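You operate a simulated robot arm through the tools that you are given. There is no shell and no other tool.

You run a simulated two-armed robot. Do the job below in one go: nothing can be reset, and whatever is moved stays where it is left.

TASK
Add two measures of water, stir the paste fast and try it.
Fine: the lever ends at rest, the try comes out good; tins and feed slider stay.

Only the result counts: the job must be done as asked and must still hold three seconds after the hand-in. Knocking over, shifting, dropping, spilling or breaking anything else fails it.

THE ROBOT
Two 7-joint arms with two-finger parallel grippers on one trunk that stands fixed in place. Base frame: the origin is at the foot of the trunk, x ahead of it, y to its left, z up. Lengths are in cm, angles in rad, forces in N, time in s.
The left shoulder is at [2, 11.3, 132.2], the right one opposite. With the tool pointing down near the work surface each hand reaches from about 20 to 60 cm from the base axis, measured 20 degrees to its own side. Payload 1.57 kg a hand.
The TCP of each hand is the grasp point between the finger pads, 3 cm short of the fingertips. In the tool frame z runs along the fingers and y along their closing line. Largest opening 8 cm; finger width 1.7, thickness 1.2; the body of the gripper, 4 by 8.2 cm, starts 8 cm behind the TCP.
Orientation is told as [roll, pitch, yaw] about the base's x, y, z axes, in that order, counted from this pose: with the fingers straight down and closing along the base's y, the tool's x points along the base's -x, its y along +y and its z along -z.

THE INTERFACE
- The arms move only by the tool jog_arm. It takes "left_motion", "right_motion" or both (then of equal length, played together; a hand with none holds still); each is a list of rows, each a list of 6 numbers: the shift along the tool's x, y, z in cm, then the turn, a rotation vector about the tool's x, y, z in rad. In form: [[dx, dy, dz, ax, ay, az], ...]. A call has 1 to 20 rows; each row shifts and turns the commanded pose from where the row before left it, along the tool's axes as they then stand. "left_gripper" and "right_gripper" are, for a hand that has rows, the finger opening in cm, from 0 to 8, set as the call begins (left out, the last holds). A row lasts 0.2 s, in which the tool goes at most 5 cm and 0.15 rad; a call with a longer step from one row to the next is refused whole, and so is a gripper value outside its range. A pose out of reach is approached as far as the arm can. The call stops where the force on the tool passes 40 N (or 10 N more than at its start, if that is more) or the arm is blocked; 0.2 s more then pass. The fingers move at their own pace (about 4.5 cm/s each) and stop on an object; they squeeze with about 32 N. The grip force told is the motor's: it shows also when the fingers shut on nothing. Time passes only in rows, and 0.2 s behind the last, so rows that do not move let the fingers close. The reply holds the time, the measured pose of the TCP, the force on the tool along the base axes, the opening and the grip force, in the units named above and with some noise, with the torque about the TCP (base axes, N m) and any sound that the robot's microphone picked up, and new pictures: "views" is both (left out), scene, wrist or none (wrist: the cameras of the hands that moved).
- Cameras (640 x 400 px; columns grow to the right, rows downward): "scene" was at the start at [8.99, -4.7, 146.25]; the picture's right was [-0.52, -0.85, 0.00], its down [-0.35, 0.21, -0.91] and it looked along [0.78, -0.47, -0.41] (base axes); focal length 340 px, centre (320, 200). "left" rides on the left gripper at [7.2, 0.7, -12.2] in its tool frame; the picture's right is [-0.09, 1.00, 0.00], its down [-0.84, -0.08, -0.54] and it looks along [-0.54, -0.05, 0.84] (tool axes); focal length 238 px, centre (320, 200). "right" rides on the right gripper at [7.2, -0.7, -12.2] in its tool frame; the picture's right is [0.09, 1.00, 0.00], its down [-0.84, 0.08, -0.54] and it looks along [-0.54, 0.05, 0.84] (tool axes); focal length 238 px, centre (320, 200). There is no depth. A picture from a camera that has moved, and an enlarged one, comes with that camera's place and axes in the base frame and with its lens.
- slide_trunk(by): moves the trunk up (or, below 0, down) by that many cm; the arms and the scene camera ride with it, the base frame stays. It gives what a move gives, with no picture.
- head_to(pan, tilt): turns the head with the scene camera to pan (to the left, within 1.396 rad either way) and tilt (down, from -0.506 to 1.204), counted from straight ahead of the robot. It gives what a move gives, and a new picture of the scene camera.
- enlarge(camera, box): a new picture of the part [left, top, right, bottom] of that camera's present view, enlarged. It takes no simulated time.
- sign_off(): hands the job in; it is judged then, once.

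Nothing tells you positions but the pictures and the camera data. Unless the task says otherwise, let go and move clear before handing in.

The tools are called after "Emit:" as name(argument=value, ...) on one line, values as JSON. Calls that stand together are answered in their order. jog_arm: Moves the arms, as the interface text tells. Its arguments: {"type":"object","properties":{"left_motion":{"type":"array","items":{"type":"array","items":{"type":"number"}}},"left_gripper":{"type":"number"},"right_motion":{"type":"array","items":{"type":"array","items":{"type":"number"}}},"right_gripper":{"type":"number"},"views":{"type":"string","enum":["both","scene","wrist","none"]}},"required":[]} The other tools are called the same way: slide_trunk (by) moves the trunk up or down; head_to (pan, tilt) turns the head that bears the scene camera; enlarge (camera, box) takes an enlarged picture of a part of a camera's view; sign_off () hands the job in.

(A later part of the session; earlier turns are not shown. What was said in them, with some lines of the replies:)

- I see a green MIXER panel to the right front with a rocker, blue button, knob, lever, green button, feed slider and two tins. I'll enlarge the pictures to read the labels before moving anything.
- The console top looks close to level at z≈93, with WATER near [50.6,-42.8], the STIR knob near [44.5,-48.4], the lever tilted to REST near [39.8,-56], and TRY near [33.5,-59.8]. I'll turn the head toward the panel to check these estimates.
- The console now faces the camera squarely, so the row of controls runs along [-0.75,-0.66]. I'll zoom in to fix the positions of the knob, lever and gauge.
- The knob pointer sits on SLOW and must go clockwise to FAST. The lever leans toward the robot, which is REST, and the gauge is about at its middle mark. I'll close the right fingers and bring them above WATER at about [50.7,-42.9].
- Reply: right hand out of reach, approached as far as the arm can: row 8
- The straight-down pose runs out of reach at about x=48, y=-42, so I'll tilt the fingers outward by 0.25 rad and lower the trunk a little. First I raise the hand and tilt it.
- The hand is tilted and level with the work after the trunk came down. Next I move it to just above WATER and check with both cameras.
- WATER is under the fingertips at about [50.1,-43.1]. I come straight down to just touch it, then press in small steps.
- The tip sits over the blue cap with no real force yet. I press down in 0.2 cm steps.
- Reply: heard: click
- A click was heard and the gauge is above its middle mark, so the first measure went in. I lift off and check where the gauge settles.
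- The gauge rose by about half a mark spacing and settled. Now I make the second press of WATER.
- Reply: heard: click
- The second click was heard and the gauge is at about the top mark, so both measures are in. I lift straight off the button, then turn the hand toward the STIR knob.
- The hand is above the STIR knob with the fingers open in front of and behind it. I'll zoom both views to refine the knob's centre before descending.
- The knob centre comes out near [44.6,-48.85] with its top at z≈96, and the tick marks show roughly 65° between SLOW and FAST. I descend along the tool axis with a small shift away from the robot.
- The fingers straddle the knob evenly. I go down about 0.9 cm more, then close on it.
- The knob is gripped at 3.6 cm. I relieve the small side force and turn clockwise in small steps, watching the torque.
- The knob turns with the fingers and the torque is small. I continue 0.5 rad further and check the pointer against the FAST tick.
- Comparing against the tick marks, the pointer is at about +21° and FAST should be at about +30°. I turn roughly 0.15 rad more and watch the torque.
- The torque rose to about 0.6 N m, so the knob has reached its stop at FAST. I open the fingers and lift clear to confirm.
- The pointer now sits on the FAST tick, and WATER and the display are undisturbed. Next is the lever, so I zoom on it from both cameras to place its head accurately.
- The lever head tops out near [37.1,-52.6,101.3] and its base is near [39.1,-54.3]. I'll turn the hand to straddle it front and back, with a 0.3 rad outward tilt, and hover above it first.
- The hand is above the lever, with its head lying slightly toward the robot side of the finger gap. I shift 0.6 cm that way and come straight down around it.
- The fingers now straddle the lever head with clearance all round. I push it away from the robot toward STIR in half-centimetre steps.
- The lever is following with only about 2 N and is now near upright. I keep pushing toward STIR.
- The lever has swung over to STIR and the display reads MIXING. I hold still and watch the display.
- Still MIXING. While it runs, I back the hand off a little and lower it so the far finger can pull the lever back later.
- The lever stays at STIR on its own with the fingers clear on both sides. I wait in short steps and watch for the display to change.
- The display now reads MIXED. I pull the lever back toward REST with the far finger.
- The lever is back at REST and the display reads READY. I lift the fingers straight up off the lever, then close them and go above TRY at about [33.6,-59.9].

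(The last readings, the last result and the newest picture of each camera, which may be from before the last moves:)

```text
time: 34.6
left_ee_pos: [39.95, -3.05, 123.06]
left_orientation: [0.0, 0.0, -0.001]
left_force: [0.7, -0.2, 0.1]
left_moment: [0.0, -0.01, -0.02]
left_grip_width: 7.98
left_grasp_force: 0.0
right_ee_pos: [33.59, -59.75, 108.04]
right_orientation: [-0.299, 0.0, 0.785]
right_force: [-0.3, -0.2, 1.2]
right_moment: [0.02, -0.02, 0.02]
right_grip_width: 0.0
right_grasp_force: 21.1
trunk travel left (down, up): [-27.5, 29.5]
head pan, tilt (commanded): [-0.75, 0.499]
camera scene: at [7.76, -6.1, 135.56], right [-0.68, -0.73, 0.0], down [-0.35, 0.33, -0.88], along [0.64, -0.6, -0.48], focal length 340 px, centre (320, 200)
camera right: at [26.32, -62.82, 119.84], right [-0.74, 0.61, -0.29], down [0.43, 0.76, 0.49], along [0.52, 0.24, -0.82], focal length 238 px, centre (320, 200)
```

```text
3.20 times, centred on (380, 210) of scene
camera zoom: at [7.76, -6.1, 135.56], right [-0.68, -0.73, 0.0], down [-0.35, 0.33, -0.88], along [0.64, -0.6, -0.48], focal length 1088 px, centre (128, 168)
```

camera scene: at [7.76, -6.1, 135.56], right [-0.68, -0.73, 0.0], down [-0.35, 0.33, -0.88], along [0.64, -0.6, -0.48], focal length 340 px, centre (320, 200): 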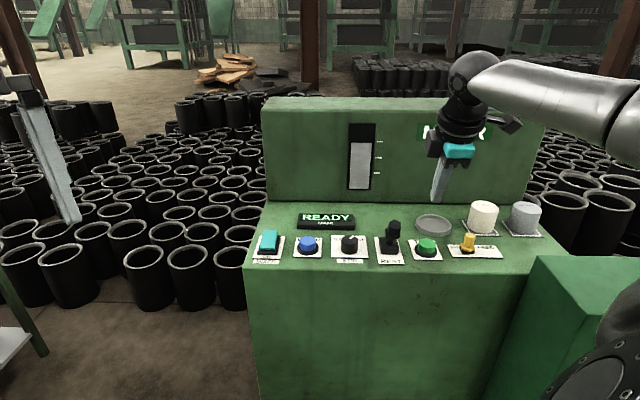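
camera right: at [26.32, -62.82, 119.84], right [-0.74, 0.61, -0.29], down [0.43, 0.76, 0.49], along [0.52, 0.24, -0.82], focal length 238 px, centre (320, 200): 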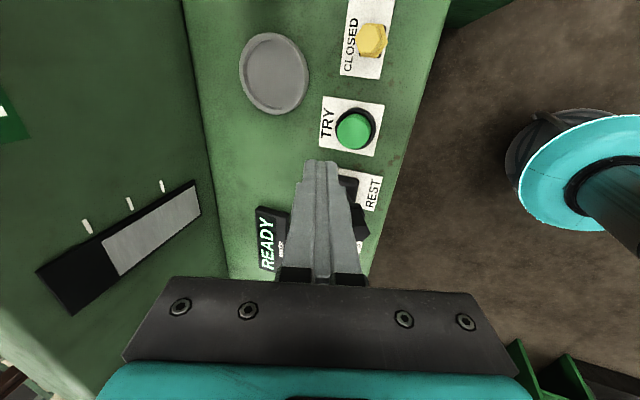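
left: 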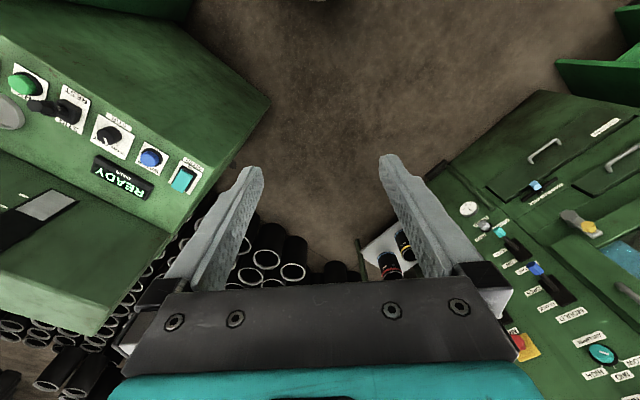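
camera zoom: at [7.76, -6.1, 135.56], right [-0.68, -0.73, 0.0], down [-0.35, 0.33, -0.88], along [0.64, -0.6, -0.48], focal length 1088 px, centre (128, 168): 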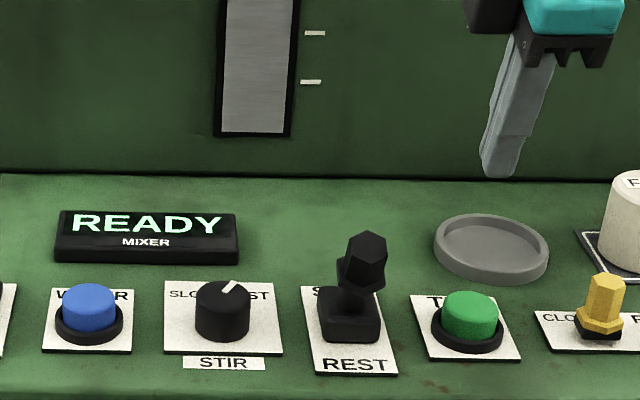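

TRY is directly below the closed fingertips, and the lever is upright in its REST lean. I go straight down to just above the green cap.

Emit:
jog_arm(right_motion=[[0, 0.854, 2.771, 0, 0, 0], [0, 0.854, 2.771, 0, 0, 0], [0, 0.854, 2.771, 0, 0, 0], [0, 0, 0, 0, 0, 0]])

Emit:
enlarge(camera="right", box=[220, 60, 420, 220])

Emit:
enlarge(camera="scene", box=[370, 190, 490, 270])

```text
time: 35.6
left_ee_pos: [39.97, -2.96, 123.09]
left_orientation: [0.0, 0.001, 0.001]
left_force: [0.7, 0.2, 0.0]
left_moment: [-0.03, 0.03, 0.02]
left_grip_width: 7.97
left_grasp_force: 0.1
right_ee_pos: [33.54, -59.61, 99.26]
right_orientation: [-0.299, -0.001, 0.785]
right_force: [-0.2, -0.4, 0.3]
right_moment: [0.01, 0.02, 0.0]
right_grip_width: 0.0
right_grasp_force: 21.2
trunk travel left (down, up): [-27.5, 29.5]
head pan, tilt (commanded): [-0.75, 0.499]
camera scene: at [7.75, -6.11, 135.56], right [-0.68, -0.73, 0.0], down [-0.35, 0.33, -0.88], along [0.64, -0.6, -0.48], focal length 340 px, centre (320, 200)
camera right: at [26.31, -62.73, 111.18], right [-0.74, 0.61, -0.29], down [0.43, 0.76, 0.49], along [0.52, 0.24, -0.82], focal length 238 px, centre (320, 200)
```

scene: 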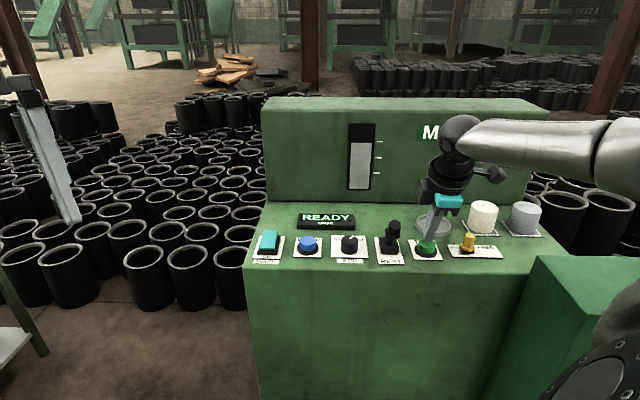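
right: 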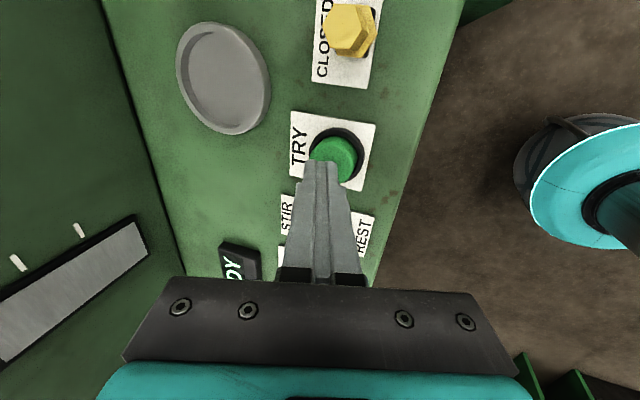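

```text
2.50 times, centred on (320, 140) of right
camera zoom: at [26.31, -62.73, 111.18], right [-0.74, 0.61, -0.29], down [0.43, 0.76, 0.49], along [0.52, 0.24, -0.82], focal length 596 px, centre (320, 350)
```

zoom: 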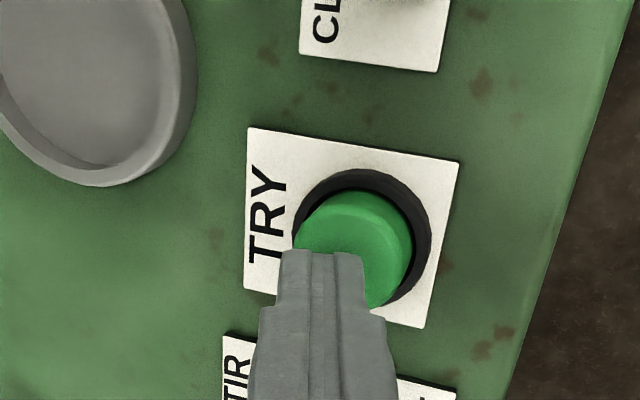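

```text
5.00 times, centred on (430, 230) of scene
camera zoom: at [7.75, -6.11, 135.56], right [-0.68, -0.73, 0.0], down [-0.35, 0.33, -0.88], along [0.64, -0.6, -0.48], focal length 1700 px, centre (-230, 50)
```

zoom: 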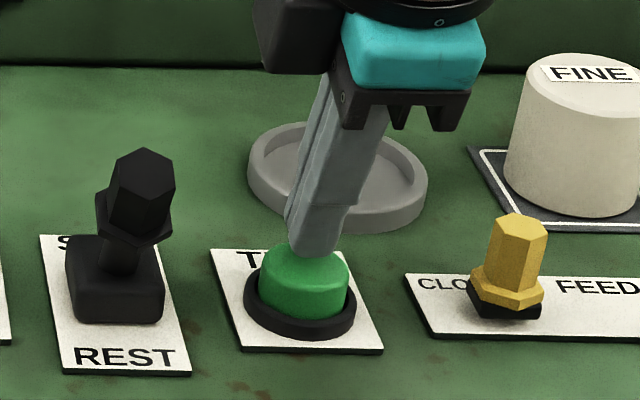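

The tip is just above the green cap and slightly past its centre. I nudge it back 0.2 cm and press in small steps.

Emit:
jog_arm(right_motion=[[0, 0.259, 0.132, 0, 0, 0], [0, 0.0589, 0.1911, 0, 0, 0], [0, 0.0589, 0.1911, 0, 0, 0], [0, 0.0589, 0.1911, 0, 0, 0]], views="scene")

Emit:
enlarge(camera="scene", box=[280, 150, 480, 270])

```text
time: 36.6
left_ee_pos: [39.91, -3.04, 123.07]
left_orientation: [0.0, 0.0, 0.0]
left_force: [0.1, -0.6, -0.1]
left_moment: [0.0, -0.02, -0.01]
left_grip_width: 8.0
left_grasp_force: 0.0
right_ee_pos: [33.32, -59.46, 98.44]
right_orientation: [-0.299, 0.001, 0.787]
right_force: [1.4, 0.2, 1.3]
right_moment: [0.02, -0.05, 0.05]
right_grip_width: 0.0
right_grasp_force: 21.2
trunk travel left (down, up): [-27.5, 29.5]
head pan, tilt (commanded): [-0.75, 0.499]
heard: click
camera scene: at [7.76, -6.1, 135.56], right [-0.68, -0.73, 0.0], down [-0.35, 0.33, -0.88], along [0.64, -0.6, -0.48], focal length 340 px, centre (320, 200)
```

scene: 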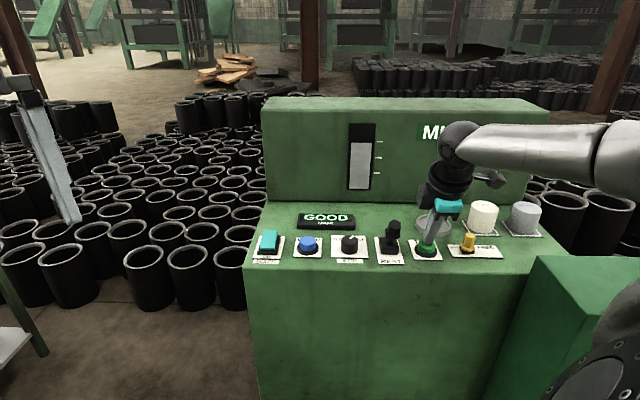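

```text
3.20 times, centred on (380, 210) of scene
camera zoom: at [7.76, -6.1, 135.56], right [-0.68, -0.73, 0.0], down [-0.35, 0.33, -0.88], along [0.64, -0.6, -0.48], focal length 1088 px, centre (128, 168)
```

zoom: 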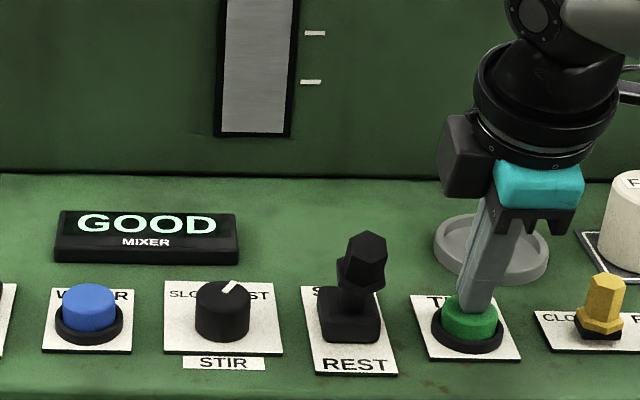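

The display reads GOOD after the click. I lift straight off TRY and move the hand clear above the panel.

Emit:
jog_arm(right_motion=[[0, -0.295, -0.956, 0, 0, 0], [0, -1.18, -3.82, 0, 0, 0], [0, -1.18, -3.82, 0, 0, 0], [0, 0, 0, 0, 0, 0]], views="scene")

Emit:
enlarge(camera="scene", box=[260, 100, 560, 280])

```text
time: 37.6
left_ee_pos: [40.0, -3.01, 123.09]
left_orientation: [0.0, 0.0, -0.001]
left_force: [0.3, -0.1, -0.6]
left_moment: [-0.03, 0.02, 0.02]
left_grip_width: 8.01
left_grasp_force: 0.1
right_ee_pos: [33.11, -59.57, 107.54]
right_orientation: [-0.299, 0.0, 0.785]
right_force: [-0.3, 0.7, -0.9]
right_moment: [0.0, 0.0, 0.01]
right_grip_width: 0.02
right_grasp_force: 21.5
trunk travel left (down, up): [-27.5, 29.5]
head pan, tilt (commanded): [-0.75, 0.499]
camera scene: at [7.75, -6.12, 135.56], right [-0.68, -0.73, 0.0], down [-0.35, 0.33, -0.88], along [0.64, -0.6, -0.48], focal length 340 px, centre (320, 200)
```

scene: 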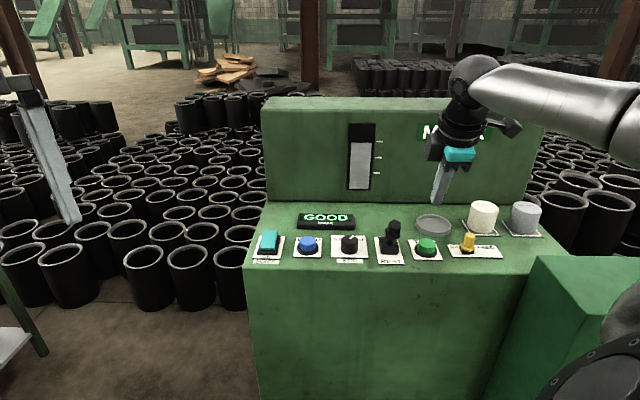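

```text
2.13 times, centred on (410, 190) of scene
camera zoom: at [7.75, -6.12, 135.56], right [-0.68, -0.73, 0.0], down [-0.35, 0.33, -0.88], along [0.64, -0.6, -0.48], focal length 726 px, centre (128, 221)
```

zoom: 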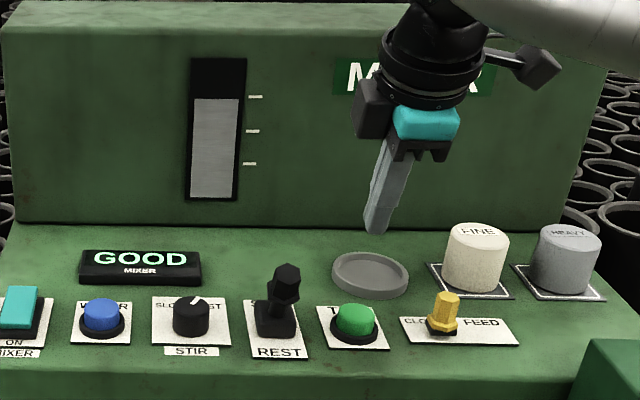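

GOOD stays lit, the lever is at REST, and both tins and the feed slider are where they started. I raise the hand a little further and let time pass before handing in.

Emit:
jog_arm(right_motion=[[0, -1.18, -3.82, 0, 0, 0], [0, -1.18, -3.82, 0, 0, 0], [0, 0, 0, 0, 0, 0], [0, 0, 0, 0, 0, 0]], views="scene")

Emit:
enlarge(camera="scene", box=[260, 180, 480, 280])

```text
time: 38.6
left_ee_pos: [39.93, -3.0, 123.07]
left_orientation: [0.001, 0.001, 0.0]
left_force: [0.7, 0.6, 0.3]
left_moment: [-0.04, 0.0, 0.0]
left_grip_width: 7.99
left_grasp_force: 0.1
right_ee_pos: [33.28, -59.49, 115.25]
right_orientation: [-0.299, -0.001, 0.784]
right_force: [0.5, -0.5, -0.4]
right_moment: [-0.01, -0.02, -0.01]
right_grip_width: 0.0
right_grasp_force: 20.7
trunk travel left (down, up): [-27.5, 29.5]
head pan, tilt (commanded): [-0.75, 0.499]
camera scene: at [7.75, -6.1, 135.56], right [-0.68, -0.73, 0.0], down [-0.35, 0.33, -0.88], along [0.64, -0.6, -0.48], focal length 340 px, centre (320, 200)
```

scene: 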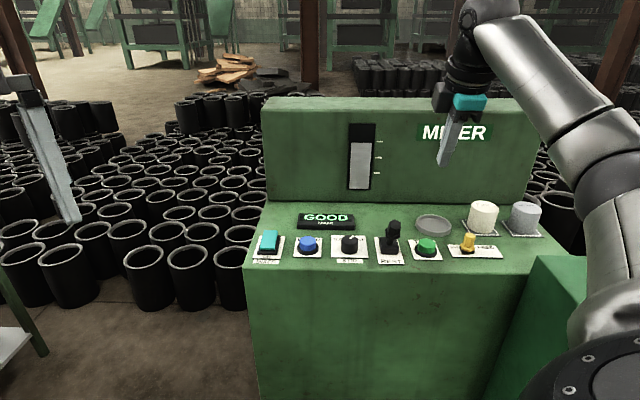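

```text
2.91 times, centred on (370, 230) of scene
camera zoom: at [7.75, -6.1, 135.56], right [-0.68, -0.73, 0.0], down [-0.35, 0.33, -0.88], along [0.64, -0.6, -0.48], focal length 989 px, centre (174, 113)
```

zoom: 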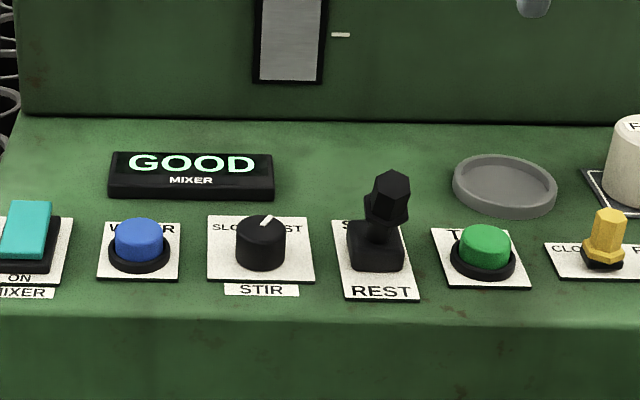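

The panel shows GOOD, the lever is at REST, STIR is on FAST, the tins and feed slider have not moved, and the hand is clear. I hand the job in.

Emit:
sign_off()

```text
The job is handed in.
```

The job is done and handed in, and the mixer's display read GOOD after the try.

- **Water:** I pressed WATER twice. Each press gave a click, and the gauge rose from the middle mark to about the top mark.
- **Stir:** I turned the STIR knob from SLOW to FAST, then pushed the lever to STIR. The display went from MIXING to MIXED.
- **Lever:** I pulled it back to REST once it showed MIXED, and it was still there at the end.
- **Try:** I pressed TRY once, and GOOD was still lit when I handed in.

The tins and the feed slider were not touched and look to be where they started. I saw nothing knocked or spilled, and the hand was well above the panel at hand-in.
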